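You operate a simulated robot arm through the tools that you are given. There is no shell and no other tool.

Carry out the task below with a simulated robot arm. There is one attempt and no reset: what you move stays moved.

Task
Oil the brake cam and the dancer arm and work both free.
Fine: two strokes each; park the oil arm before each swings over and home.

Only the result counts: the job must be done as asked and must still hold three seconds after the hand-in. Knocking over, shifting, dropping, spilling or breaking anything else fails it.

Robot
A 7-joint arm with a two-finger parallel gripper, fixed in place. Base frame: the origin is at the foot of the arm, x ahead of it, y to its left, z up. Lengths are in m, angles in rad, forces in N, time in s.
Its first joint turns from -2.304 to 2.304 rad. Payload 3.91 kg.
The tool frame sits at the grasp point between the pads (the TCP): z along the fingers, y along the line on which they close. The tips reach 0.03 m beyond it. Largest opening 0.11 m; finger width 0.02, thickness 0.01; the body of the gripper, 0.048 by 0.112 m, starts 0.055 m behind the TCP.
Orientation is that of the tool frame in the base frame, as a unit quaternion [x, y, z, w]. With the fingers straight down and closing along the base's y, the tool's x points along the base's -x, its y along +y and its z along -z.

Tools
- The arm moves only by the tool nudge_tool. Its argument "series" is a list of rows, each a list of 7 numbers: the finger opening in mm, from 0 to 110, then the shift along the tool's x, y, z in units of 200 mm (1.0 is 200 mm), then the turn, a rotation vector about the tool's x, y, z in units of 45 degrees (1.0 is 45 degrees). In form: [[grip, tx, ty, tz, ax, ay, az], ...]. A call has 1 to 20 rows; each row is the pose to reach, as a shift and turn from the pose commanded when the call began, along the tool's axes at that moment. A call with a number of a shift or a turn outside -1 to 1 is refused whole. A row lasts 0.2 s, in which the tool goes at most 0.05 m and 0.15 rad; a call with a longer step from one row to the next is refused whole, and so is a gripper value outside its range. Where a pose cannot be reached the arm comes as near as it can. A force on the tool above 40 N (or 10 N above the force at the start of the call, whichever is more), or a blocked arm, ends the call early, and 0.2 s more pass. Each finger travels about 0.108 m/s and halts on what it meets, pressing with about 36 N; the grip force reading is that of the motor and also rises with nothing between the fingers. The clock runs only during rows and for 0.2 s after the last one: add rows that repeat a pose to give the fingers time. The reply holds the time, the measured pose of the TCP, the force on the tool along the base axes, the opening and the grip force, in the units named above and with some noise, with the torque about the TCP (base axes, N m) and any sound that the robot's microphone picked up.
- Cameras (640 x 400 px; columns grow to the right, rows downward): "scene" is fixed at [0.3988, -0.4978, 1.3]; the picture's right is [0.99, 0.12, 0.00], its down [0.01, -0.11, -0.99] and it looks along [-0.11, 0.99, -0.11] (base axes); focal length 334 px, centre (320, 200). "wrist" rides on the gripper at [0.072, 0.017, -0.103] in the tool frame; the picture's right is [-0.23, 0.97, 0.00], its down [-0.76, -0.18, -0.62] and it looks along [-0.61, -0.14, 0.78] (tool axes); focal length 222 px, centre (320, 200). There is no depth. A picture from a camera that has moved, and an enlarged one, comes with that camera's place and axes in the base frame and with its lens. The place of the scene camera against the robot may be out by one fixed shift of up to 0.012 m in any direction.
- get_image(camera): a new picture of that camera. The clock stands still meanwhile.
- close_up(camera, box): a new picture of the part [left, top, right, bottom] of that camera's present view, enlarged. The clock stands still meanwhile.
- close_job(): hands the job in; it is judged then, once.

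Places have to be worked out from the pictures, the camera data and where the tool is seen. Open the gripper and draw the arm clear of the work before you hand the job in, unless the task says otherwise.

The tools are called as name(argument=value, ...) on one line, values as JSON. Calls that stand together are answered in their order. nudge_tool: Moves the arm, as the interface text tells. Its arguments: {"type":"object","properties":{"series":{"type":"array","items":{"type":"array","items":{"type":"number"}}}},"required":["series"]} The other tools are called the same way: get_image (camera) takes a picture; close_up (camera, box) takes an enlarged picture of a part of a camera's view; close_job () hands the job in.

At the start:

```text
time_s: 0.0
tool_pos: [0.0434, 0.5396, 1.2688]
orientation: [0.0, 1.0, 0.0, 0.0]
wrist_force: [-0.4, 0.2, 0.5]
torque: [-0.01, 0.03, -0.03]
gripper_width: 0.11
gripper_force: 0.1
```

scene: 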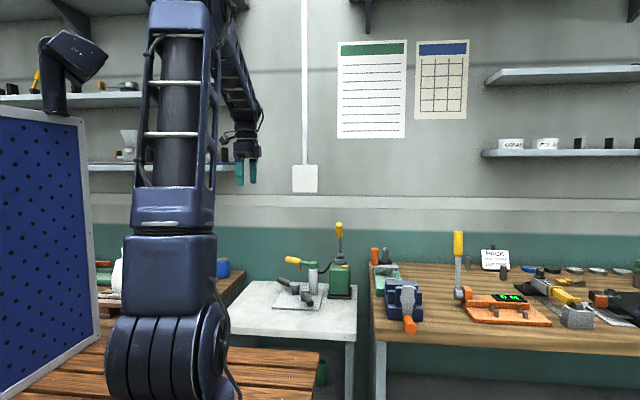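
wrist: 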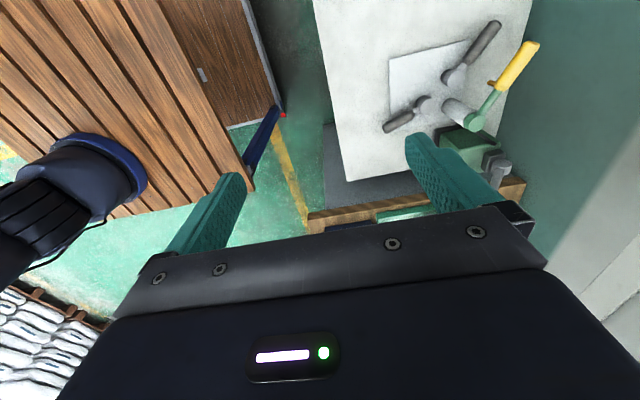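

I begin by looking closer at the bench with the levers and the oil station to understand the setup.

close_up(camera="scene", box=[220, 210, 380, 310])

close_up(camera="wrist", box=[360, 0, 560, 220])

close_up(camera="scene", box=[360, 210, 640, 385])

```text
4.00 times, centred on (300, 260) of scene
camera zoom: at [0.3988, -0.4978, 1.3], right [0.99, 0.12, 0.0], down [0.01, -0.11, -0.99], along [-0.11, 0.99, -0.11], focal length 1334 px, centre (400, -40)
```

zoom: 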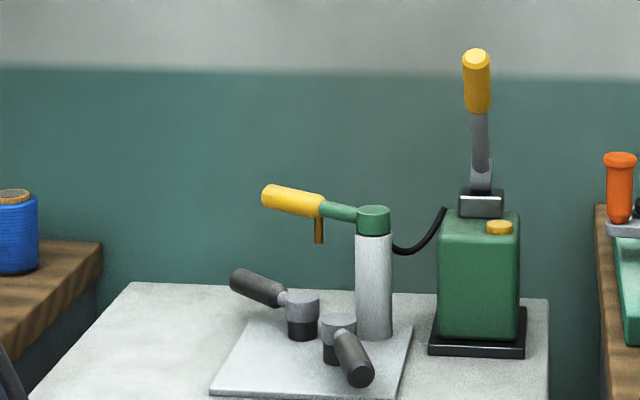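

```text
1.82 times, centred on (460, 110) of wrist
camera zoom: at [-0.0275, 0.5578, 1.3708], right [0.23, 0.97, 0.0], down [0.76, -0.18, 0.62], along [0.61, -0.14, -0.78], focal length 404 px, centre (66, 364)
```

zoom: 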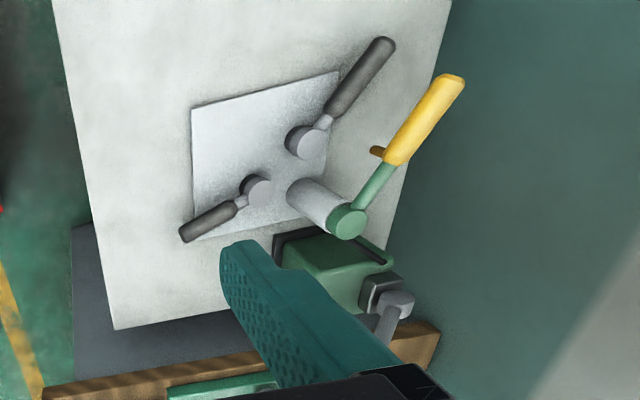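

```text
2.29 times, centred on (500, 298) of scene
camera zoom: at [0.3988, -0.4978, 1.3], right [0.99, 0.12, 0.0], down [0.01, -0.11, -0.99], along [-0.11, 0.99, -0.11], focal length 762 px, centre (-91, -23)
```

zoom: 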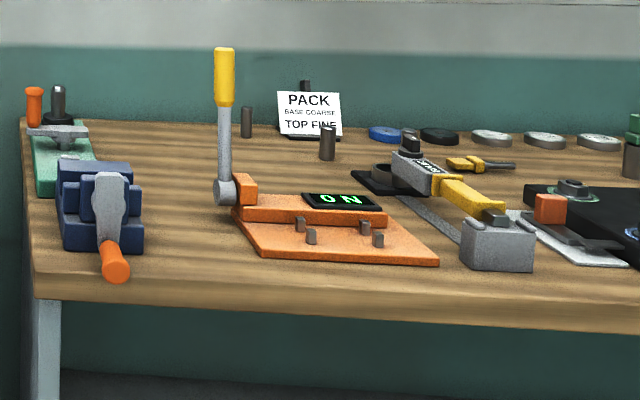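

The plate on the small table holds two stiff levers (hubs near (0.19,0.79) and (0.15,0.84)), the oil post is near (0.22,0.855), and the pump with its upright handle is near (0.33,0.86). I will bring the tool a little closer and turn it so the wrist camera looks towards +y, for better views.

nudge_tool(series=[[110, -0.05, 0.07, 0.1, 0, 0, -0.1667], [110, -0.1, 0.13, 0.2, 0, 0, -0.3333], [110, -0.15, 0.2, 0.3, 0, 0, -0.5], [110, -0.2, 0.27, 0.4, 0, 0, -0.6667], [110, -0.25, 0.33, 0.5, 0, 0, -0.8333], [110, -0.283, 0.4, 0.594, 0, 0, -1.0]])

```text
time_s: 1.4
tool_pos: [0.0994, 0.6201, 1.149]
orientation: [-0.384, 0.923, -0.001, 0.001]
wrist_force: [0.3, -0.3, 0.2]
torque: [0.03, 0.01, -0.01]
gripper_width: 0.11
gripper_force: 0.1
```

The tool is at (0.10,0.62,1.15) and turned 45°. I look through the wrist camera.

get_image(camera="wrist")

get_image(camera="scene")

```text
taken
camera wrist: at [0.0375, 0.5816, 1.2517], right [-0.53, 0.85, 0.0], down [0.66, 0.41, 0.62], along [0.53, 0.33, -0.78], focal length 222 px, centre (320, 200)
```

wrist: 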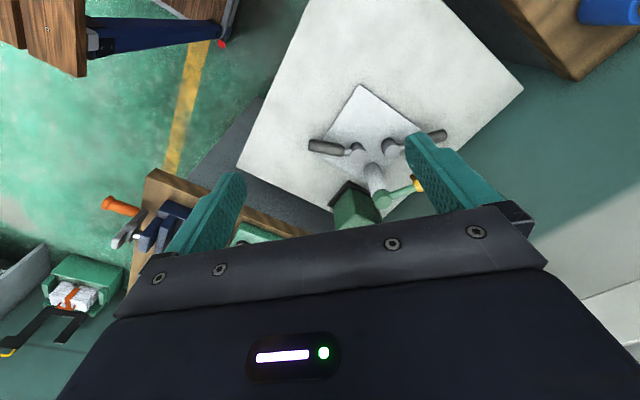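

```text
taken
```

scene: 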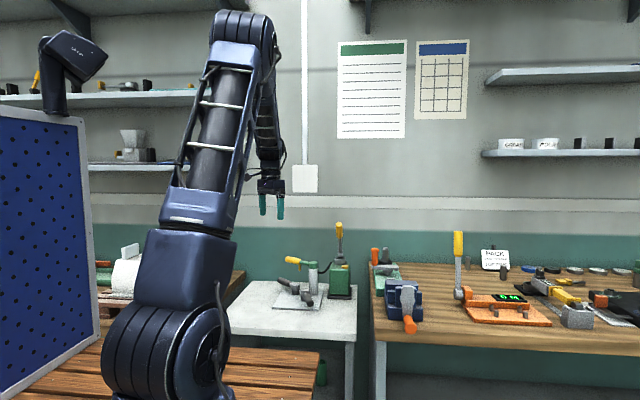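

The station is visible in the upper middle of the wrist view; I enlarge it to measure it.

close_up(camera="wrist", box=[290, 75, 450, 245])

```text
2.35 times, centred on (370, 160) of wrist
camera zoom: at [0.0375, 0.5816, 1.2517], right [-0.53, 0.85, 0.0], down [0.66, 0.41, 0.62], along [0.53, 0.33, -0.78], focal length 523 px, centre (202, 294)
```

zoom: 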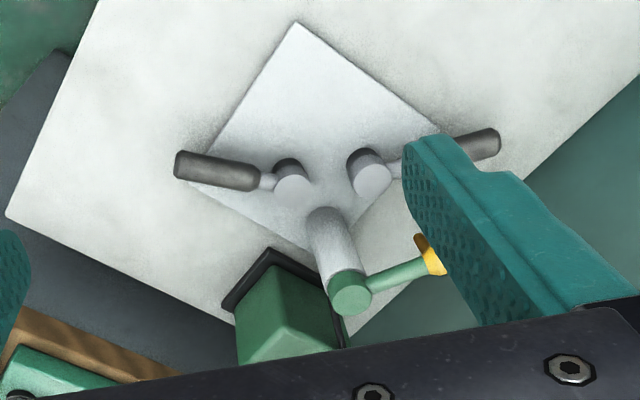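

I turn the remaining 45° and shift slightly so the camera looks along +y onto the station.

nudge_tool(series=[[110, -0.04, -0.04, 0.04, 0, 0, -0.1667], [110, -0.08, -0.08, 0.08, 0, 0, -0.3333], [110, -0.12, -0.12, 0.12, 0, 0, -0.5], [110, -0.17, -0.17, 0.17, 0, 0, -0.6667], [110, -0.21, -0.21, 0.21, 0, 0, -0.8333], [110, -0.25, -0.25, 0.25, 0, 0, -1.0]])

get_image(camera="wrist")

```text
time_s: 2.8
tool_pos: [0.1723, 0.6207, 1.1001]
orientation: [-0.707, 0.707, 0.0, 0.0]
wrist_force: [0.6, -0.1, -0.7]
torque: [0.01, -0.03, -0.02]
gripper_width: 0.1099
gripper_force: 0.1
```

```text
taken
camera wrist: at [0.1564, 0.5492, 1.2022], right [-0.97, 0.23, 0.0], down [0.18, 0.76, 0.62], along [0.14, 0.61, -0.78], focal length 222 px, centre (320, 200)
```

wrist: 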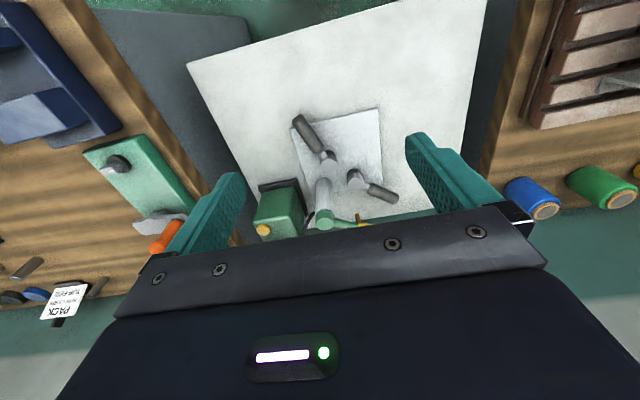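

The view is good but the gripper hides the post and pump; I move 8 cm towards +y and 5 cm up so that they rise into the clear part of the picture.

nudge_tool(series=[[110, -0.15, 0, -0.1, 0, 0, 0], [110, -0.3, 0, -0.2, 0, 0, 0], [110, -0.4, 0, -0.25, 0, 0, 0]])

get_image(camera="wrist")

close_up(camera="wrist", box=[220, 50, 420, 220])

close_up(camera="scene", box=[270, 210, 370, 310])

```text
time_s: 3.6
tool_pos: [0.1706, 0.7015, 1.151]
orientation: [-0.707, 0.707, 0.0, 0.0]
wrist_force: [0.2, 0.3, 0.1]
torque: [0.0, 0.0, 0.01]
gripper_width: 0.1099
gripper_force: 0.1
```

```text
taken
camera wrist: at [0.1559, 0.6303, 1.254], right [-0.97, 0.23, 0.0], down [0.18, 0.76, 0.62], along [0.14, 0.61, -0.78], focal length 222 px, centre (320, 200)
```

wrist: 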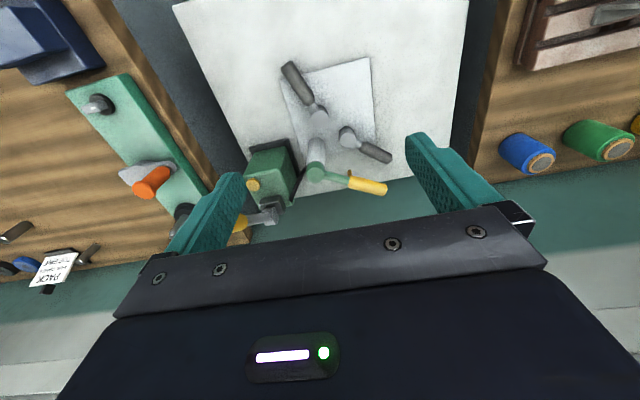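

```text
2.35 times, centred on (320, 135) of wrist
camera zoom: at [0.1559, 0.6303, 1.254], right [-0.97, 0.23, 0.0], down [0.18, 0.76, 0.62], along [0.14, 0.61, -0.78], focal length 523 px, centre (320, 353)
```

zoom: 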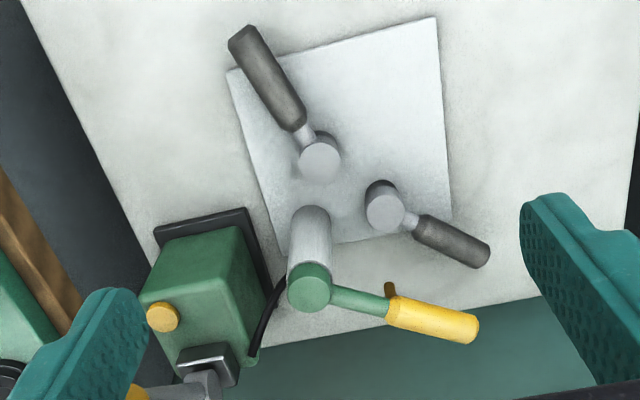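

```text
4.00 times, centred on (320, 260) of scene
camera zoom: at [0.3988, -0.4978, 1.3], right [0.99, 0.12, 0.0], down [0.01, -0.11, -0.99], along [-0.11, 0.99, -0.11], focal length 1334 px, centre (320, -40)
```

zoom: 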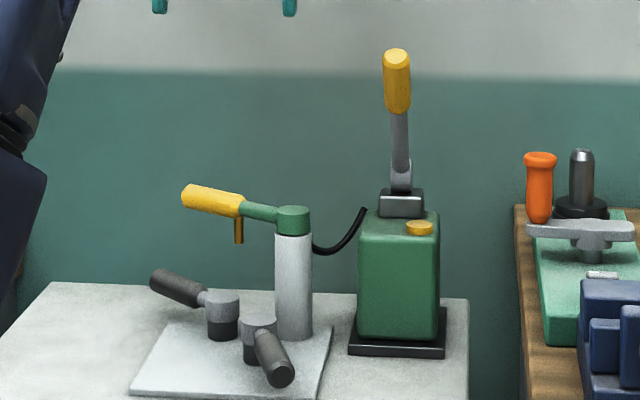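

From several views I put the post at (0.217,0.853), front hub at (0.189,0.784), back hub at (0.144,0.842), and the oil arm points at about 150° with its nozzle on the same radius as the hubs (0.074 m). Next I look more closely at the pump lever from the -y side.

nudge_tool(series=[[110, 0.1, -0.2, 0, 0, 0, 0], [110, 0.2, -0.4, 0, 0, 0, 0], [110, 0.3, -0.6, 0, 0, 0, 0], [110, 0.3, -0.75, 0, 0, 0, 0]])

get_image(camera="wrist")

```text
time_s: 4.6
tool_pos: [0.3203, 0.6418, 1.1496]
orientation: [0.707, -0.707, 0.0, 0.0]
wrist_force: [0.0, 0.2, -0.1]
torque: [0.01, -0.04, 0.01]
gripper_width: 0.1102
gripper_force: 0.2
```

```text
taken
camera wrist: at [0.3037, 0.5696, 1.2524], right [-0.97, 0.23, 0.0], down [0.18, 0.76, 0.62], along [0.14, 0.61, -0.78], focal length 222 px, centre (320, 200)
```

wrist: 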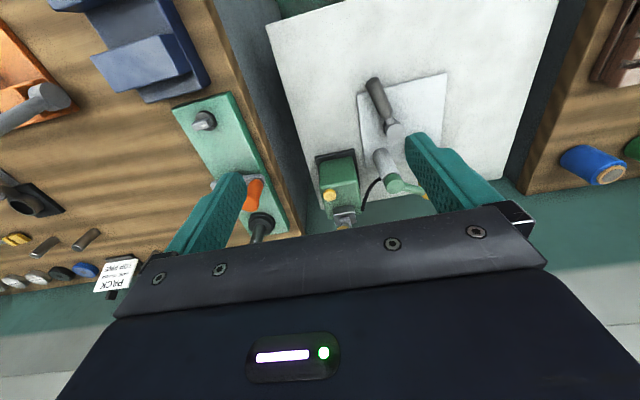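

The pump is right at the gripper's edge in the picture; I tilt the tool 45° so the camera looks level towards the pump, backing off slightly.

nudge_tool(series=[[110, 0.04, 0, 0, 0, -0.1667, 0], [110, 0.08, 0, 0, 0, -0.3333, 0], [110, 0.12, 0, 0, 0, -0.5, 0], [110, 0.16, 0, 0, 0, -0.6667, 0], [110, 0.2, 0, 0, 0, -0.8333, 0], [110, 0.2, 0, 0, 0, -1.0, 0]])

get_image(camera="wrist")

```text
time_s: 6.0
tool_pos: [0.3218, 0.6008, 1.1511]
orientation: [-0.653, 0.653, 0.271, 0.272]
wrist_force: [-0.7, -0.2, -0.5]
torque: [-0.01, -0.03, -0.03]
gripper_width: 0.1099
gripper_force: 0.0
```

```text
taken
camera wrist: at [0.3052, 0.4761, 1.1714], right [-0.97, 0.16, 0.16], down [0.18, 0.1, 0.98], along [0.14, 0.98, -0.12], focal length 222 px, centre (320, 200)
```

wrist: 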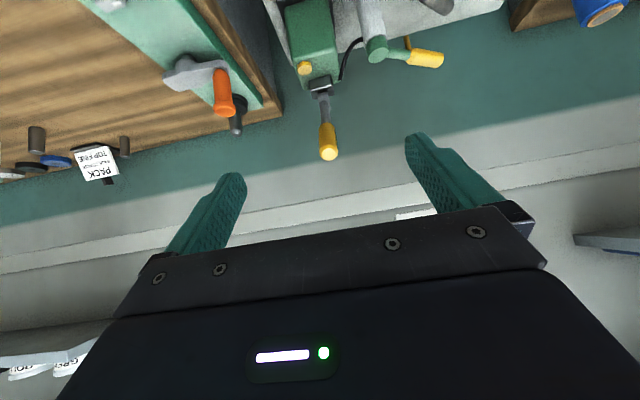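

close_up(camera="wrist", box=[240, 0, 460, 170])

```text
2.35 times, centred on (350, 85) of wrist
camera zoom: at [0.3052, 0.4761, 1.1714], right [-0.97, 0.16, 0.16], down [0.18, 0.1, 0.98], along [0.14, 0.98, -0.12], focal length 523 px, centre (249, 471)
```

zoom: 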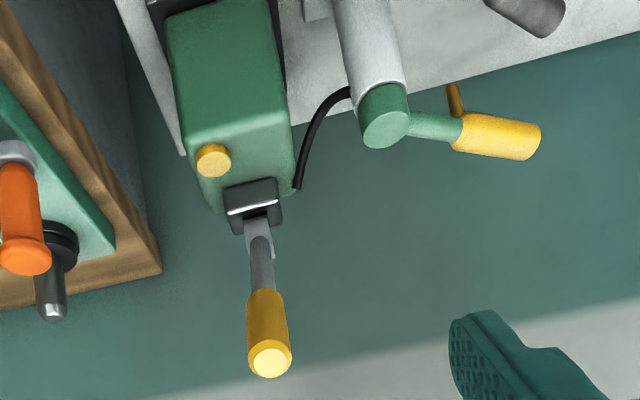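

The pump lever stands at the back of the pump on a hinge block near (0.325,0.90,0.89). To triangulate the handle top I shift the camera 15 cm sideways.

nudge_tool(series=[[110, 0, 0.2, 0, 0, 0, 0], [110, 0, 0.4, 0, 0, 0, 0], [110, 0, 0.6, 0, 0, 0, 0], [110, 0, 0.75, 0, 0, 0, 0]])

get_image(camera="wrist")

close_up(camera="wrist", box=[200, 0, 420, 170])

```text
time_s: 7.0
tool_pos: [0.1687, 0.5991, 1.1514]
orientation: [-0.653, 0.653, 0.271, 0.271]
wrist_force: [0.3, 0.6, 0.5]
torque: [-0.02, 0.01, -0.01]
gripper_width: 0.1098
gripper_force: 0.0
```

```text
taken
camera wrist: at [0.1528, 0.4752, 1.1714], right [-0.97, 0.16, 0.16], down [0.18, 0.1, 0.98], along [0.14, 0.98, -0.12], focal length 222 px, centre (320, 200)
```

wrist: 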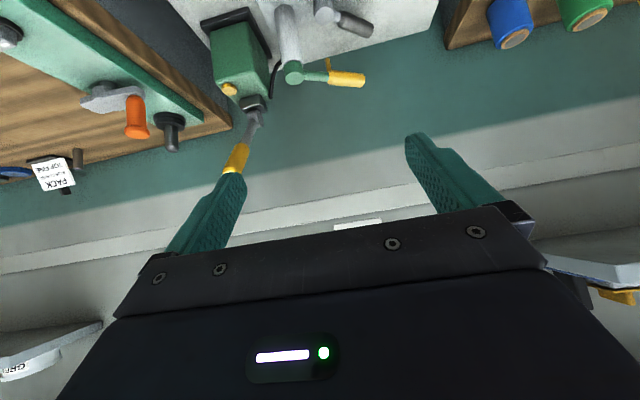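

```text
2.35 times, centred on (310, 85) of wrist
camera zoom: at [0.1528, 0.4752, 1.1714], right [-0.97, 0.16, 0.16], down [0.18, 0.1, 0.98], along [0.14, 0.98, -0.12], focal length 523 px, centre (344, 471)
```

zoom: 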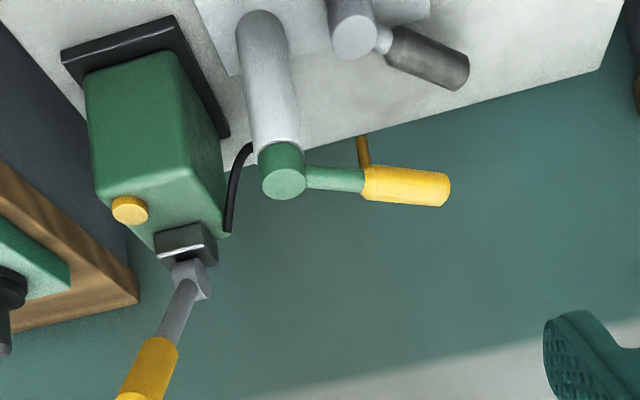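

The pump lever hinges at about (0.324,0.90,0.91) and leans towards the robot with its handle top near (0.325,0.772,1.07), so it swings in the y-z plane. I bring the tool back to straight down before going to the oil arm.

nudge_tool(series=[[110, 0, 0, 0, 0, 0.1667, 0], [110, 0, 0, 0, 0, 0.3333, 0], [110, 0, 0, 0, 0, 0.5, 0], [110, 0, 0, 0, 0, 0.6667, 0], [110, 0, 0, 0, 0, 0.8333, 0], [110, 0, 0, 0, 0, 1.0, 0]])

```text
time_s: 8.4
tool_pos: [0.1703, 0.6003, 1.1501]
orientation: [-0.707, 0.707, 0.0, -0.001]
wrist_force: [-0.7, -0.5, 0.4]
torque: [0.01, -0.01, 0.03]
gripper_width: 0.11
gripper_force: 0.1
```

Tool is straight down again at (0.17,0.60,1.15). I turn 45° back and move towards the oil arm, staying high.

nudge_tool(series=[[110, -0.1, 0.025, 0, 0, 0, 0.1667], [110, -0.2, 0.05, 0, 0, 0, 0.3333], [110, -0.3, 0.075, 0, 0, 0, 0.5], [110, -0.4, 0.1, 0, 0, 0, 0.6667], [110, -0.5, 0.125, 0, 0, 0, 0.8333], [110, -0.6, 0.15, 0, 0, 0, 1.0]])

```text
time_s: 9.8
tool_pos: [0.1425, 0.7209, 1.1502]
orientation: [-0.382, 0.924, 0.0, 0.001]
wrist_force: [0.3, -0.5, -0.1]
torque: [0.0, -0.01, 0.02]
gripper_width: 0.11
gripper_force: 0.1
```

Continuing the turn to x=180° and moving over towards (0.113,0.85,1.10).

nudge_tool(series=[[110, -0.06, 0.094, 0.04, 0, 0, 0.1667], [110, -0.12, 0.19, 0.08, 0, 0, 0.3333], [110, -0.18, 0.283, 0.12, 0, 0, 0.5], [110, -0.236, 0.377, 0.16, 0, 0, 0.6667], [110, -0.295, 0.472, 0.2, 0, 0, 0.8333], [110, -0.354, 0.566, 0.25, 0, 0, 1.0]])

get_image(camera="wrist")

get_image(camera="scene")

```text
time_s: 11.2
tool_pos: [0.1128, 0.8503, 1.1011]
orientation: [0.0, 1.0, 0.001, 0.0]
wrist_force: [0.6, -0.6, 1.2]
torque: [0.05, -0.01, 0.03]
gripper_width: 0.1099
gripper_force: 0.1
```

```text
taken
camera wrist: at [0.0405, 0.8672, 1.2027], right [0.23, 0.97, 0.0], down [0.76, -0.18, 0.62], along [0.61, -0.14, -0.78], focal length 222 px, centre (320, 200)
```

wrist: 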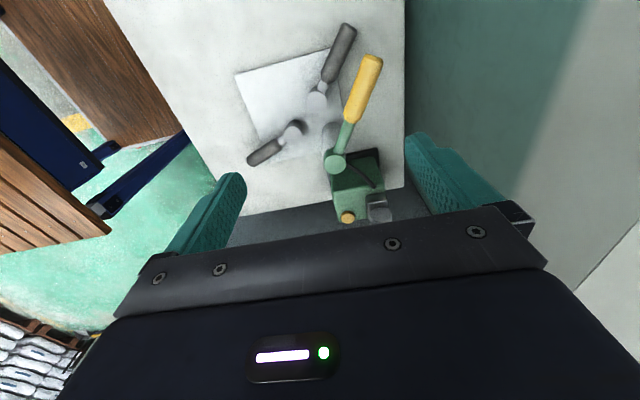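

```text
taken
```

scene: 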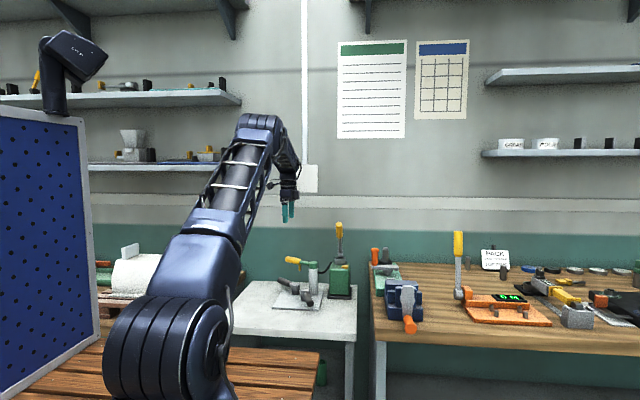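

Excellent overhead view of the station; I enlarge it to measure the hubs, nozzle and handle precisely.

close_up(camera="wrist", box=[240, 10, 400, 130])

close_up(camera="wrist", box=[240, 100, 400, 230])

```text
3.33 times, centred on (320, 70) of wrist
camera zoom: at [0.0405, 0.8672, 1.2027], right [0.23, 0.97, 0.0], down [0.76, -0.18, 0.62], along [0.61, -0.14, -0.78], focal length 740 px, centre (320, 633)
```

zoom: 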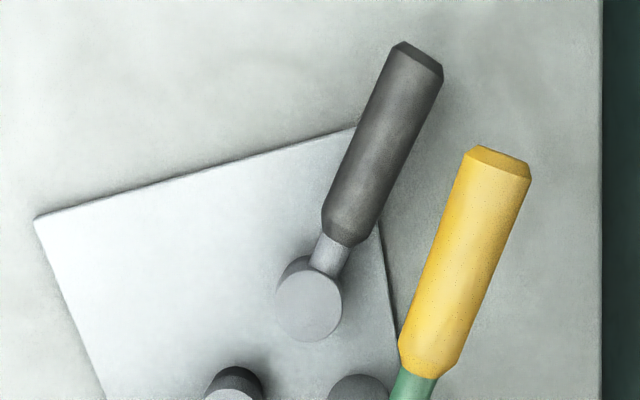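

```text
3.08 times, centred on (320, 165) of wrist
camera zoom: at [0.0405, 0.8672, 1.2027], right [0.23, 0.97, 0.0], down [0.76, -0.18, 0.62], along [0.61, -0.14, -0.78], focal length 684 px, centre (320, 308)
```

zoom: 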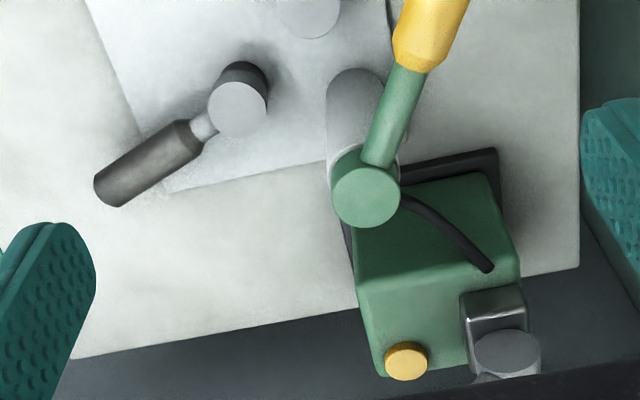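

I place the post at (0.216,0.850), handle axis about z 0.87 at 150°, with the yellow grip between radius 0.067 and 0.146. I move above the grip point (0.116,0.9075) with the closing line across the handle.

nudge_tool(series=[[90, -0.004, 0.06, 0.1, 0, 0, 0.14], [80, -0.007, 0.12, 0.2, 0, 0, 0.28], [70, -0.011, 0.18, 0.3, 0, 0, 0.42], [60, -0.015, 0.24, 0.4, 0, 0, 0.56], [60, -0.018, 0.286, 0.5, 0, 0, 0.667], [60, -0.018, 0.286, 0.5, 0, 0, 0.667]])

get_image(camera="wrist")

close_up(camera="scene", box=[250, 190, 350, 310])

```text
time_s: 12.6
tool_pos: [0.1157, 0.9087, 0.997]
orientation: [0.26, 0.966, 0.0, 0.0]
wrist_force: [0.2, 0.2, 0.9]
torque: [0.0, 0.02, 0.03]
gripper_width: 0.0599
gripper_force: 0.0
```

```text
taken
camera wrist: at [0.0625, 0.9599, 1.1003], right [0.69, 0.73, 0.0], down [0.57, -0.54, 0.62], along [0.45, -0.43, -0.78], focal length 222 px, centre (320, 200)
```

wrist: 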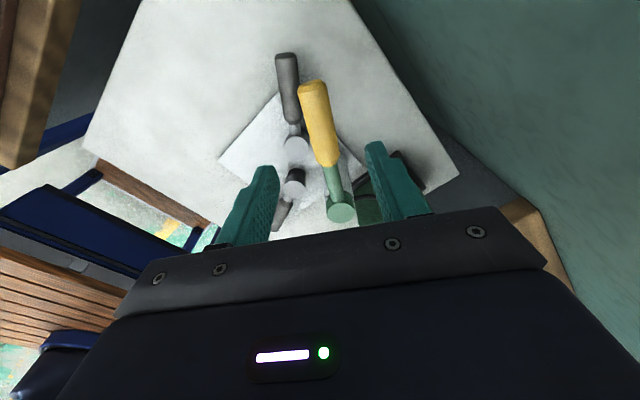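

```text
3.33 times, centred on (300, 250) of scene
camera zoom: at [0.3988, -0.4978, 1.3], right [0.99, 0.12, 0.0], down [0.01, -0.11, -0.99], along [-0.11, 0.99, -0.11], focal length 1112 px, centre (387, 33)
```

zoom: 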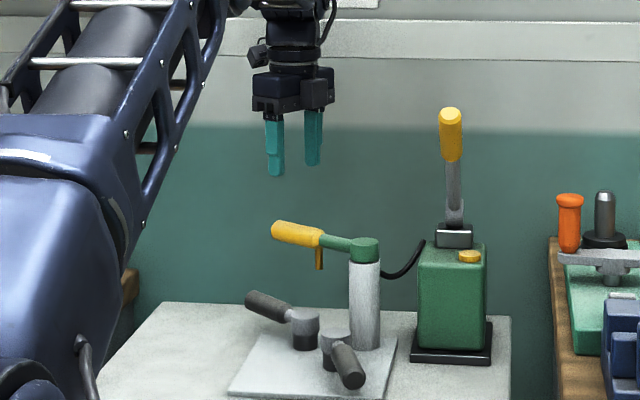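

The handle is centred between the fingers in the wrist view. I descend straight to z≈0.873 so the fingers straddle the handle.

nudge_tool(series=[[60, 0, 0, 0.2, 0, 0, 0], [60, 0, 0, 0.4, 0, 0, 0], [60, 0, 0, 0.55, 0, 0, 0], [60, 0, 0, 0.62, 0, 0, 0]])

get_image(camera="wrist")

close_up(camera="scene", box=[250, 220, 350, 310])

```text
time_s: 13.6
tool_pos: [0.1148, 0.9085, 0.8749]
orientation: [0.259, 0.966, 0.0, 0.0]
wrist_force: [0.3, 0.1, 0.4]
torque: [-0.04, -0.01, 0.01]
gripper_width: 0.06
gripper_force: 0.0
```

```text
taken
camera wrist: at [0.0616, 0.9607, 0.9775], right [0.68, 0.73, 0.0], down [0.57, -0.54, 0.62], along [0.45, -0.43, -0.78], focal length 222 px, centre (320, 200)
```

wrist: 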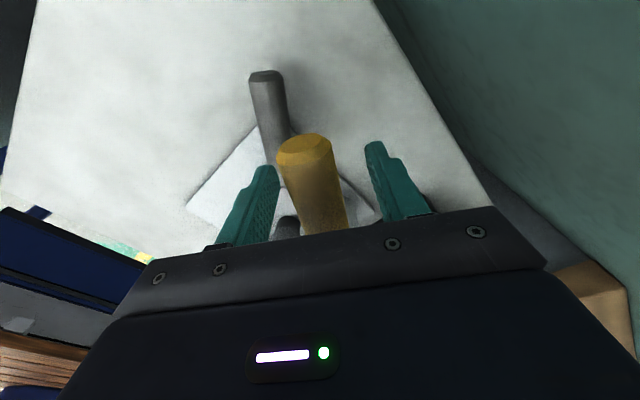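

```text
4.44 times, centred on (300, 265) of scene
camera zoom: at [0.3988, -0.4978, 1.3], right [0.99, 0.12, 0.0], down [0.01, -0.11, -0.99], along [-0.11, 0.99, -0.11], focal length 1483 px, centre (409, -89)
```

zoom: 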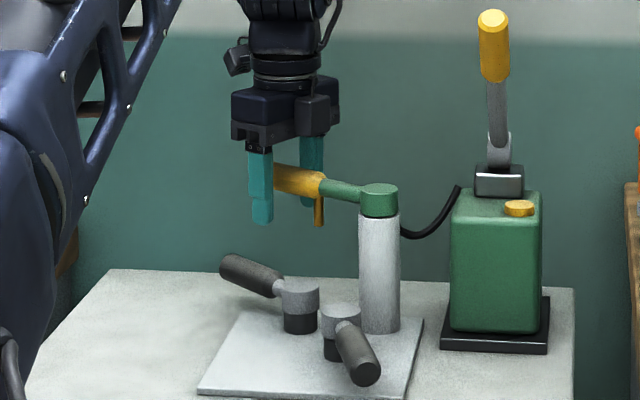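

The fingers straddle the yellow handle correctly. I close to a loose cage of 30 mm and check for contact.

nudge_tool(series=[[30, 0, 0, 0, 0, 0, 0], [30, 0, 0, 0, 0, 0, 0]])

get_image(camera="wrist")

```text
time_s: 14.2
tool_pos: [0.115, 0.9086, 0.8753]
orientation: [0.26, 0.966, 0.0, 0.0]
wrist_force: [0.4, 0.8, 0.2]
torque: [0.01, 0.01, -0.04]
gripper_width: 0.03
gripper_force: 0.1
```

```text
taken
camera wrist: at [0.0617, 0.9607, 0.9773], right [0.68, 0.73, 0.0], down [0.57, -0.54, 0.62], along [0.45, -0.43, -0.78], focal length 222 px, centre (320, 200)
```

wrist: 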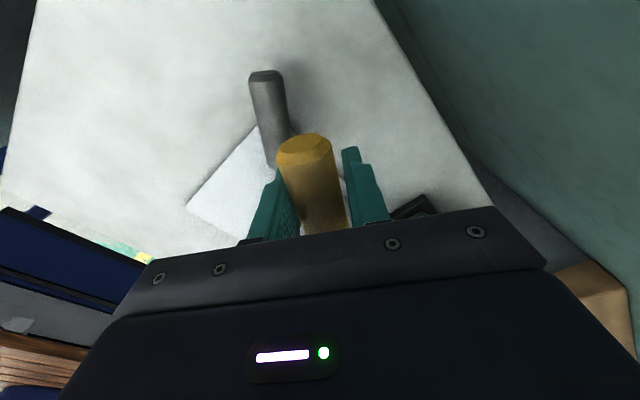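

The cage is free of contact. I swing the oil arm along its arc (radius 0.117 m about the post) by 38° towards the back hub.

nudge_tool(series=[[30, -0.0022, -0.051, 0, 0, 0, -0.1111], [30, -0.0089, -0.1016, 0, 0, 0, -0.2222], [30, -0.0199, -0.1514, 0, 0, 0, -0.3333], [30, -0.0353, -0.2001, 0, 0, 0, -0.4444], [30, -0.0548, -0.2472, 0, 0, 0, -0.5556], [30, -0.0784, -0.2925, 0, 0, 0, -0.6667], [30, -0.1058, -0.3356, 0, 0, 0, -0.7778], [30, -0.124, -0.3602, 0, 0, 0, -0.8444]])

get_image(camera="wrist")

close_up(camera="scene", box=[250, 220, 350, 310])

```text
time_s: 16.0
tool_pos: [0.0995, 0.8339, 0.8758]
orientation: [-0.069, 0.998, 0.0, 0.001]
wrist_force: [0.2, -0.9, 0.1]
torque: [0.0, 0.02, -0.02]
gripper_width: 0.0308
gripper_force: 0.2
```

```text
taken
camera wrist: at [0.0274, 0.8409, 0.9778], right [0.09, 1.0, 0.0], down [0.78, -0.07, 0.62], along [0.62, -0.06, -0.78], focal length 222 px, centre (320, 200)
```

wrist: 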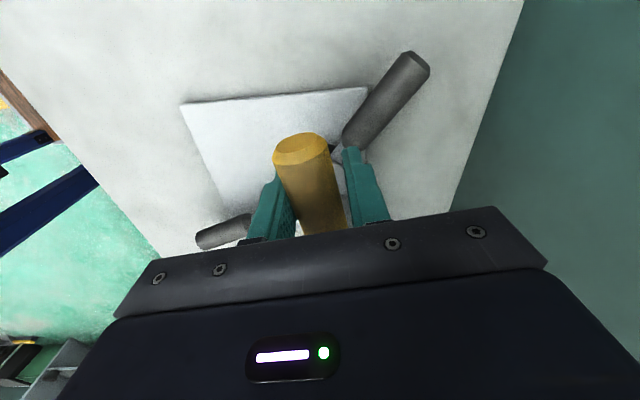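

```text
4.44 times, centred on (300, 265) of scene
camera zoom: at [0.3988, -0.4978, 1.3], right [0.99, 0.12, 0.0], down [0.01, -0.11, -0.99], along [-0.11, 0.99, -0.11], focal length 1483 px, centre (409, -89)
```

zoom: 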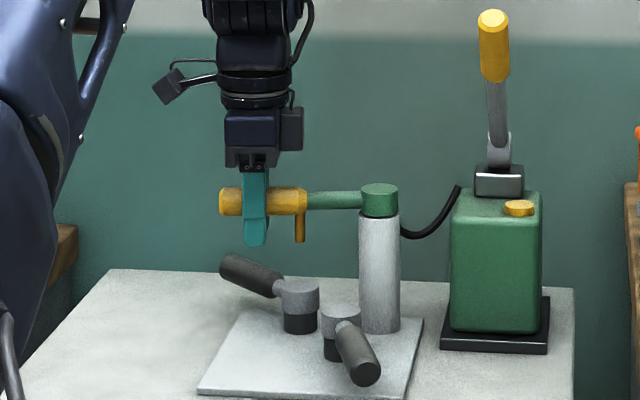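

The nozzle now hangs roughly over the back hub. I open, lift straight up, and check the alignment from above.

nudge_tool(series=[[60, 0, 0, 0, 0, 0, 0], [60, 0, 0, 0, 0, 0, 0], [80, 0, 0, -0.2, 0, 0, 0], [100, 0, 0, -0.4, 0, 0, 0], [110, 0, 0, -0.6, 0, 0, 0], [110, 0, 0, -0.8, 0, 0, 0]])

get_image(camera="wrist")

close_up(camera="wrist", box=[240, 50, 400, 190])

close_up(camera="scene", box=[270, 240, 330, 300])

```text
time_s: 17.4
tool_pos: [0.1003, 0.8331, 1.0332]
orientation: [-0.069, 0.998, -0.001, 0.0]
wrist_force: [-0.5, 0.3, -0.6]
torque: [-0.01, -0.02, 0.02]
gripper_width: 0.1101
gripper_force: 0.0
```

```text
taken
camera wrist: at [0.0282, 0.84, 1.1363], right [0.09, 1.0, 0.0], down [0.78, -0.07, 0.62], along [0.62, -0.06, -0.78], focal length 222 px, centre (320, 200)
```

wrist: 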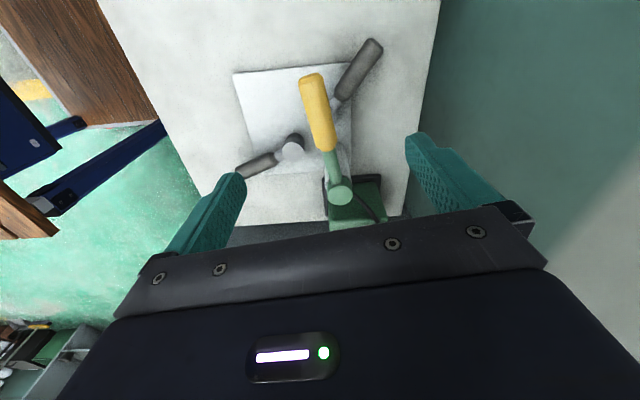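

```text
2.86 times, centred on (320, 120) of wrist
camera zoom: at [0.0282, 0.84, 1.1363], right [0.09, 1.0, 0.0], down [0.78, -0.07, 0.62], along [0.62, -0.06, -0.78], focal length 635 px, centre (320, 429)
```

zoom: 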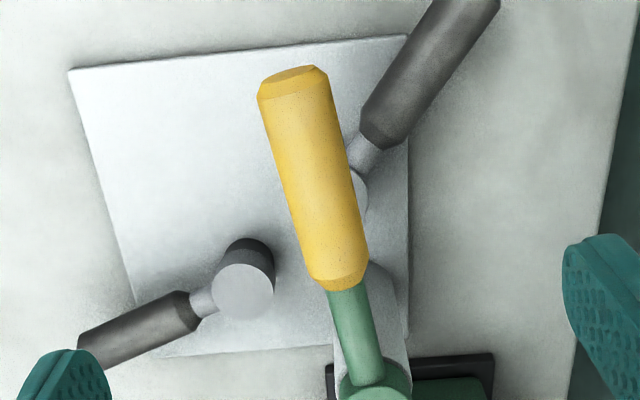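

```text
6.67 times, centred on (300, 270) of scene
camera zoom: at [0.3988, -0.4978, 1.3], right [0.99, 0.12, 0.0], down [0.01, -0.11, -0.99], along [-0.11, 0.99, -0.11], focal length 2224 px, centre (453, -267)
```

zoom: 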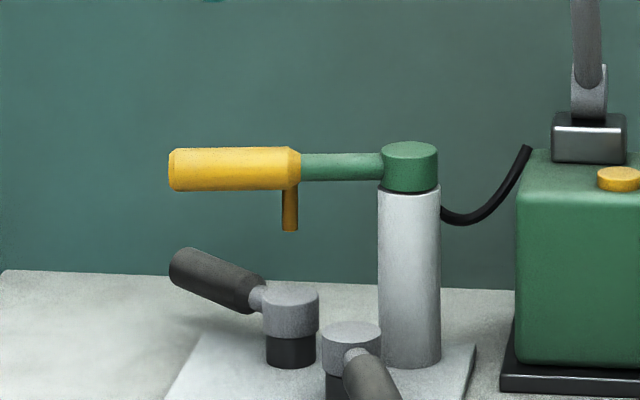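

From these views the arm is at about 189° and the hub at 190°, i.e. a few mm apart at most. Because a spill would be final, I check from the radial side: move back along -x and tilt the camera to look level under the handle.

nudge_tool(series=[[110, 0.2, 0.01, 0, 0, 0, 0], [110, 0.4, 0.02, 0, 0, 0, 0], [110, 0.6, 0.03, 0, 0, 0, 0], [110, 0.75, 0.04, 0, 0, 0, 0], [110, 0.75, 0.04, 0.1, 0, -0.1667, 0], [110, 0.75, 0.04, 0.2, 0, -0.3333, 0], [110, 0.75, 0.04, 0.3, 0, -0.5, 0], [110, 0.75, 0.04, 0.4, 0, -0.6667, 0], [110, 0.75, 0.04, 0.5, 0, -0.8333, 0], [110, 0.75, 0.04, 0.6, 0, -1.0, 0]])

get_image(camera="wrist")

```text
time_s: 19.6
tool_pos: [-0.0496, 0.8214, 0.9156]
orientation: [-0.063, 0.921, 0.027, 0.383]
wrist_force: [0.2, -0.3, 0.8]
torque: [0.03, 0.04, 0.03]
gripper_width: 0.1099
gripper_force: 0.1
```

```text
taken
camera wrist: at [-0.1737, 0.8218, 0.9369], right [0.02, 0.99, 0.16], down [0.12, -0.16, 0.98], along [0.99, 0.0, -0.12], focal length 222 px, centre (320, 200)
```

wrist: 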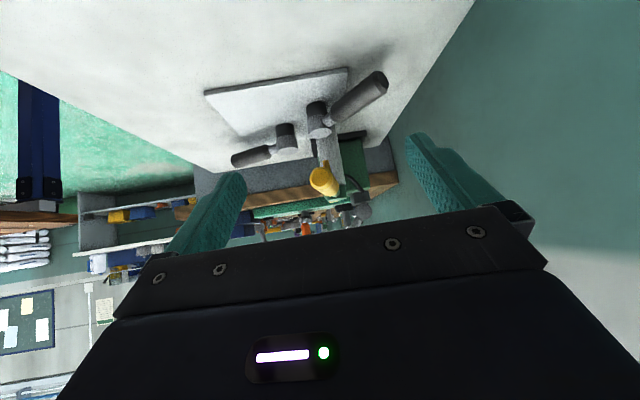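

close_up(camera="wrist", box=[270, 70, 410, 220])

```text
2.67 times, centred on (340, 145) of wrist
camera zoom: at [-0.1737, 0.8218, 0.9369], right [0.02, 0.99, 0.16], down [0.12, -0.16, 0.98], along [0.99, 0.0, -0.12], focal length 592 px, centre (267, 347)
```

zoom: 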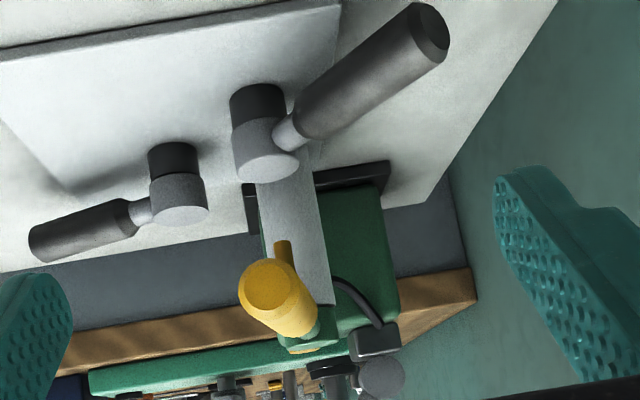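

The nozzle's vertical projection lands within about 2 mm of the back hub centre, so the alignment is good; hub tops are at z≈0.798. I now untilt and rise, then go round to the pump.

nudge_tool(series=[[110, -0.08, 0, -0.08, 0, 0.1667, 0], [110, -0.16, 0, -0.16, 0, 0.3333, 0], [110, -0.25, 0, -0.25, 0, 0.5, 0], [110, -0.33, 0, -0.33, 0, 0.6667, 0], [110, -0.42, 0, -0.42, 0, 0.8333, 0], [110, -0.5, 0, -0.5, 0, 1.0, 0], [110, -0.6, 0, -0.6, 0, 1.0, 0], [110, -0.75, 0, -0.75, 0, 1.0, 0]])

```text
time_s: 21.4
tool_pos: [-0.0511, 0.8208, 1.1274]
orientation: [-0.068, 0.998, -0.001, 0.0]
wrist_force: [-0.4, -0.7, 0.2]
torque: [-0.03, 0.01, -0.02]
gripper_width: 0.1101
gripper_force: 0.0
```

Clear and high. I move diagonally to (0.12,0.66,1.17) while turning 45° towards the pump orientation.

nudge_tool(series=[[110, -0.105, -0.131, -0.031, 0, 0, -0.1429], [110, -0.21, -0.262, -0.061, 0, 0, -0.2857], [110, -0.315, -0.393, -0.092, 0, 0, -0.4286], [110, -0.42, -0.523, -0.123, 0, 0, -0.5714], [110, -0.525, -0.654, -0.154, 0, 0, -0.7143], [110, -0.63, -0.785, -0.184, 0, 0, -0.8571], [110, -0.7345, -0.916, -0.215, 0, 0, -1.0]])

```text
time_s: 23.0
tool_pos: [0.1193, 0.6569, 1.17]
orientation: [-0.447, 0.895, -0.001, 0.0]
wrist_force: [-0.9, -0.2, -0.8]
torque: [-0.02, -0.05, 0.01]
gripper_width: 0.11
gripper_force: 0.2
```

Continuing to (0.325,0.66,1.20), with the closing line parallel to the pump hinge (base x).

nudge_tool(series=[[110, -0.105, -0.136, -0.025, 0, 0, -0.137], [110, -0.21, -0.271, -0.05, 0, 0, -0.274], [110, -0.316, -0.407, -0.075, 0, 0, -0.411], [110, -0.421, -0.543, -0.1, 0, 0, -0.548], [110, -0.527, -0.678, -0.125, 0, 0, -0.685], [110, -0.632, -0.814, -0.15, 0, 0, -0.822]])

get_image(camera="wrist")

close_up(camera="scene", box=[270, 200, 380, 310])

```text
time_s: 24.4
tool_pos: [0.3265, 0.6607, 1.1989]
orientation: [0.708, -0.706, 0.0, 0.0]
wrist_force: [-0.5, 0.3, 0.4]
torque: [0.02, -0.06, 0.05]
gripper_width: 0.1102
gripper_force: 0.0
```

```text
taken
camera wrist: at [0.311, 0.5891, 1.3024], right [-0.97, 0.23, 0.0], down [0.18, 0.76, 0.62], along [0.14, 0.61, -0.78], focal length 222 px, centre (320, 200)
```

wrist: 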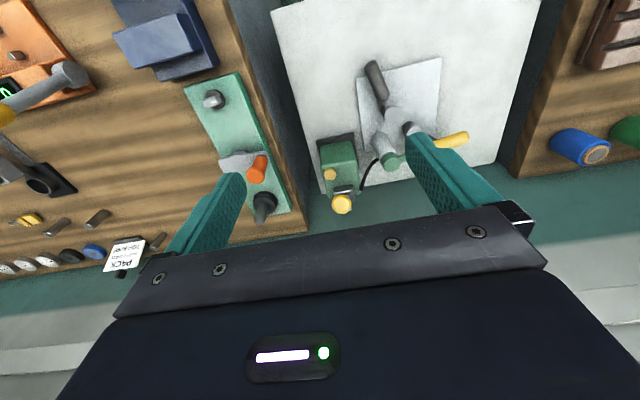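

```text
3.64 times, centred on (325, 255) of scene
camera zoom: at [0.3988, -0.4978, 1.3], right [0.99, 0.12, 0.0], down [0.01, -0.11, -0.99], along [-0.11, 0.99, -0.11], focal length 1213 px, centre (302, 0)
```

zoom: 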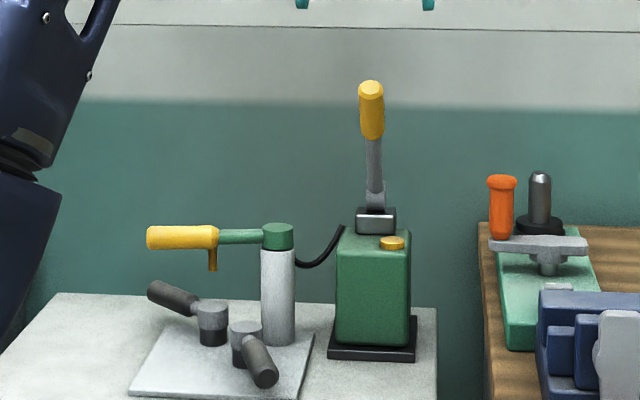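

The lever is seen almost end-on here, confirming its ~40° lean towards the robot. I enlarge it for a precise centre.

close_up(camera="wrist", box=[280, 120, 420, 220])

```text
4.00 times, centred on (350, 170) of wrist
camera zoom: at [0.311, 0.5891, 1.3024], right [-0.97, 0.23, 0.0], down [0.18, 0.76, 0.62], along [0.14, 0.61, -0.78], focal length 888 px, centre (200, 320)
```

zoom: 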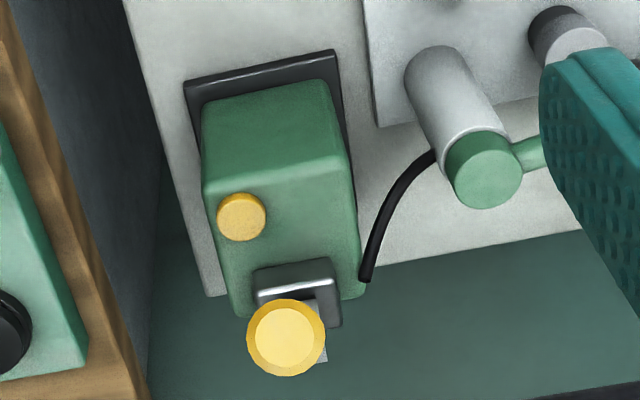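

The handle top is about (0.326,0.780,1.074) and the grip's middle about (0.326,0.807,1.04). I move above it and look before descending.

nudge_tool(series=[[90, -0.24, 0, 0, 0, 0, 0], [70, -0.48, 0, 0, 0, 0, 0], [60, -0.72, 0, 0, 0, 0, 0], [60, -0.72, 0, 0.2, 0, 0, 0], [60, -0.72, 0, 0.3, 0, 0, 0]])

get_image(camera="wrist")

close_up(camera="scene", box=[280, 190, 380, 290])

```text
time_s: 25.6
tool_pos: [0.3243, 0.8079, 1.1395]
orientation: [-0.706, 0.708, 0.0, 0.0]
wrist_force: [0.2, -0.4, 0.5]
torque: [0.03, -0.01, -0.02]
gripper_width: 0.0599
gripper_force: 0.1
```

```text
taken
camera wrist: at [0.3094, 0.736, 1.2423], right [-0.97, 0.23, 0.0], down [0.18, 0.76, 0.62], along [0.14, 0.61, -0.78], focal length 222 px, centre (320, 200)
```

wrist: 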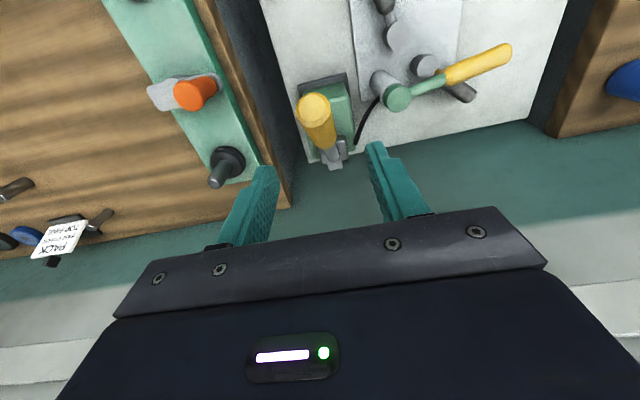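

```text
4.00 times, centred on (330, 240) of scene
camera zoom: at [0.3988, -0.4978, 1.3], right [0.99, 0.12, 0.0], down [0.01, -0.11, -0.99], along [-0.11, 0.99, -0.11], focal length 1334 px, centre (280, 40)
```

zoom: 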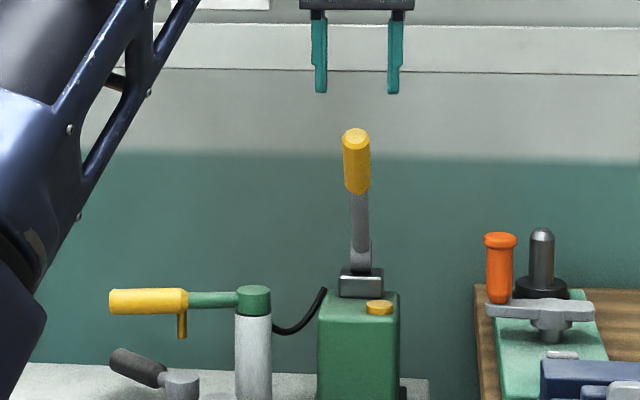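

The fingers line up with the handle in x, and the handle top comes out at (0.325,0.782,1.074). I zoom on the hinge to fix the pivot before gripping.

close_up(camera="wrist", box=[270, 80, 390, 180])

close_up(camera="scene", box=[315, 215, 365, 275])

```text
4.00 times, centred on (330, 130) of wrist
camera zoom: at [0.3094, 0.736, 1.2423], right [-0.97, 0.23, 0.0], down [0.18, 0.76, 0.62], along [0.14, 0.61, -0.78], focal length 888 px, centre (280, 480)
```

zoom: 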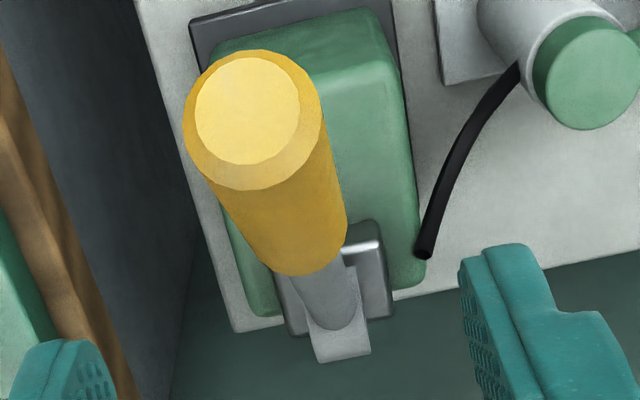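

```text
6.67 times, centred on (340, 245) of scene
camera zoom: at [0.3988, -0.4978, 1.3], right [0.99, 0.12, 0.0], down [0.01, -0.11, -0.99], along [-0.11, 0.99, -0.11], focal length 2224 px, centre (187, -100)
```

zoom: 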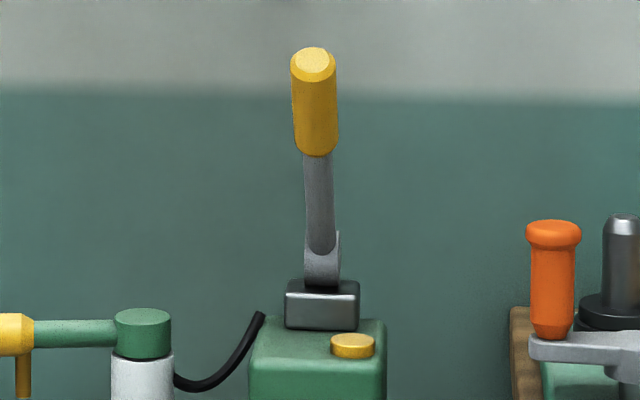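

Pivot is at about (0.327,0.910,0.918) and the lever leans 39°. I descend so the pads are at the middle of the yellow grip (z≈1.042).

nudge_tool(series=[[60, 0, 0, 0.2, 0, 0, 0], [60, 0, 0, 0.4, 0, 0, 0], [60, 0, 0, 0.4875, 0, 0, 0], [60, 0, 0, 0.4875, 0, 0, 0]])

get_image(camera="wrist")

close_up(camera="scene", box=[290, 190, 380, 280])

```text
time_s: 26.6
tool_pos: [0.3286, 0.8063, 1.0422]
orientation: [-0.706, 0.708, 0.0, 0.0]
wrist_force: [-0.2, -0.1, 0.8]
torque: [-0.03, 0.01, 0.01]
gripper_width: 0.0602
gripper_force: 0.0
```

```text
taken
camera wrist: at [0.3121, 0.7347, 1.1456], right [-0.97, 0.23, 0.0], down [0.18, 0.76, 0.62], along [0.14, 0.61, -0.78], focal length 222 px, centre (320, 200)
```

wrist: 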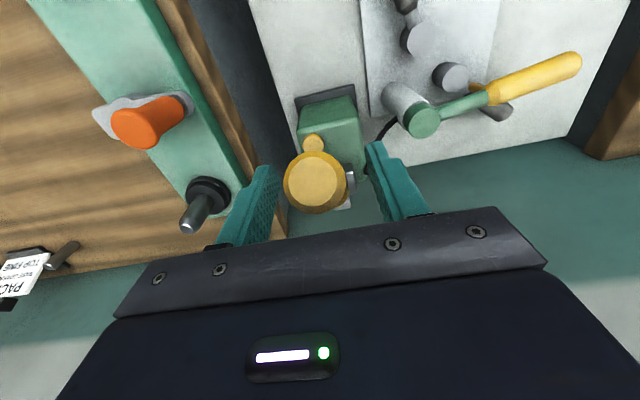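

```text
4.44 times, centred on (335, 235) of scene
camera zoom: at [0.3988, -0.4978, 1.3], right [0.99, 0.12, 0.0], down [0.01, -0.11, -0.99], along [-0.11, 0.99, -0.11], focal length 1483 px, centre (253, 44)
```

zoom: 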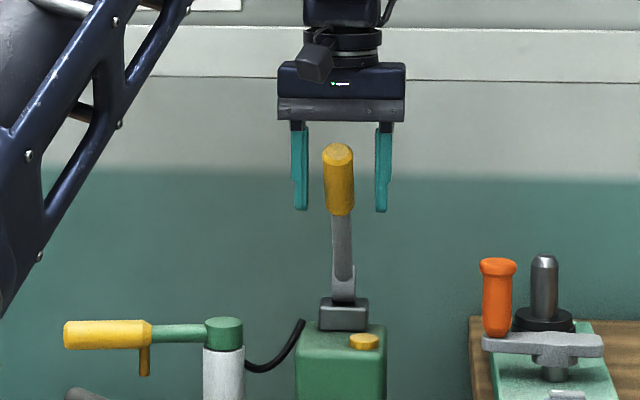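

The handle is between the pads. I close the gripper on it and check that nothing else moves.

nudge_tool(series=[[20, 0, 0, 0, 0, 0, 0], [20, 0, 0, 0, 0, 0, 0], [20, 0, 0, 0, 0, 0, 0]])

```text
time_s: 27.4
tool_pos: [0.3254, 0.8075, 1.0425]
orientation: [0.707, -0.707, -0.001, 0.001]
wrist_force: [-22.2, -3.2, -3.0]
torque: [-0.21, -0.25, -0.08]
gripper_width: 0.0248
gripper_force: 45.1
```

Gripped: the handle is 24.8 mm thick, but a side force of -22 N in x shows the tool is slightly too far in +x. I shift 2 mm towards -x to relieve it.

nudge_tool(series=[[20, 0, 0.006, 0, 0, 0, 0], [20, 0, 0.01, 0, 0, 0, 0]])

```text
time_s: 28.0
tool_pos: [0.3259, 0.806, 1.0436]
orientation: [-0.707, 0.707, 0.0, 0.0]
wrist_force: [-21.0, 5.3, -11.2]
torque: [-0.06, 0.01, 0.16]
gripper_width: 0.0248
gripper_force: 44.7
```

The side force did not change, so I reopen slightly to see whether it comes from the grip or from something else.

nudge_tool(series=[[32, 0, 0, 0, 0, 0, 0], [32, 0, 0, 0, 0, 0, 0], [32, 0, 0, 0, 0, 0, 0]])

close_up(camera="scene", box=[310, 200, 370, 260])

```text
time_s: 28.8
tool_pos: [0.3271, 0.8054, 1.0436]
orientation: [-0.707, 0.708, 0.0, 0.0]
wrist_force: [0.4, 0.4, 0.1]
torque: [-0.01, 0.03, -0.01]
gripper_width: 0.032
gripper_force: 0.1
```

```text
6.67 times, centred on (340, 230) of scene
camera zoom: at [0.3988, -0.4978, 1.3], right [0.99, 0.12, 0.0], down [0.01, -0.11, -0.99], along [-0.11, 0.99, -0.11], focal length 2224 px, centre (187, 0)
```

zoom: 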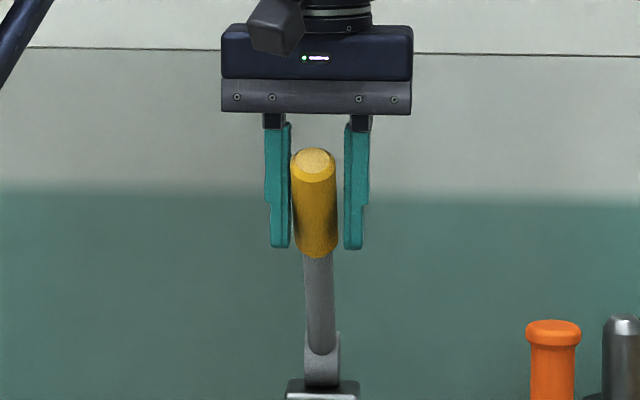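

The handle sits about 1.5-2 mm nearer the left finger. I shift 2 mm more to -x and grip again.

nudge_tool(series=[[32, 0, 0.01, 0, 0, 0, 0], [22, 0, 0.01, 0, 0, 0, 0], [20, 0, 0.01, 0, 0, 0, 0], [20, 0, 0.01, 0, 0, 0, 0]])

```text
time_s: 29.8
tool_pos: [0.3255, 0.8061, 1.0433]
orientation: [-0.706, 0.708, 0.0, -0.001]
wrist_force: [16.1, 2.3, 1.4]
torque: [0.37, 0.29, 0.21]
gripper_width: 0.0249
gripper_force: 44.7
```

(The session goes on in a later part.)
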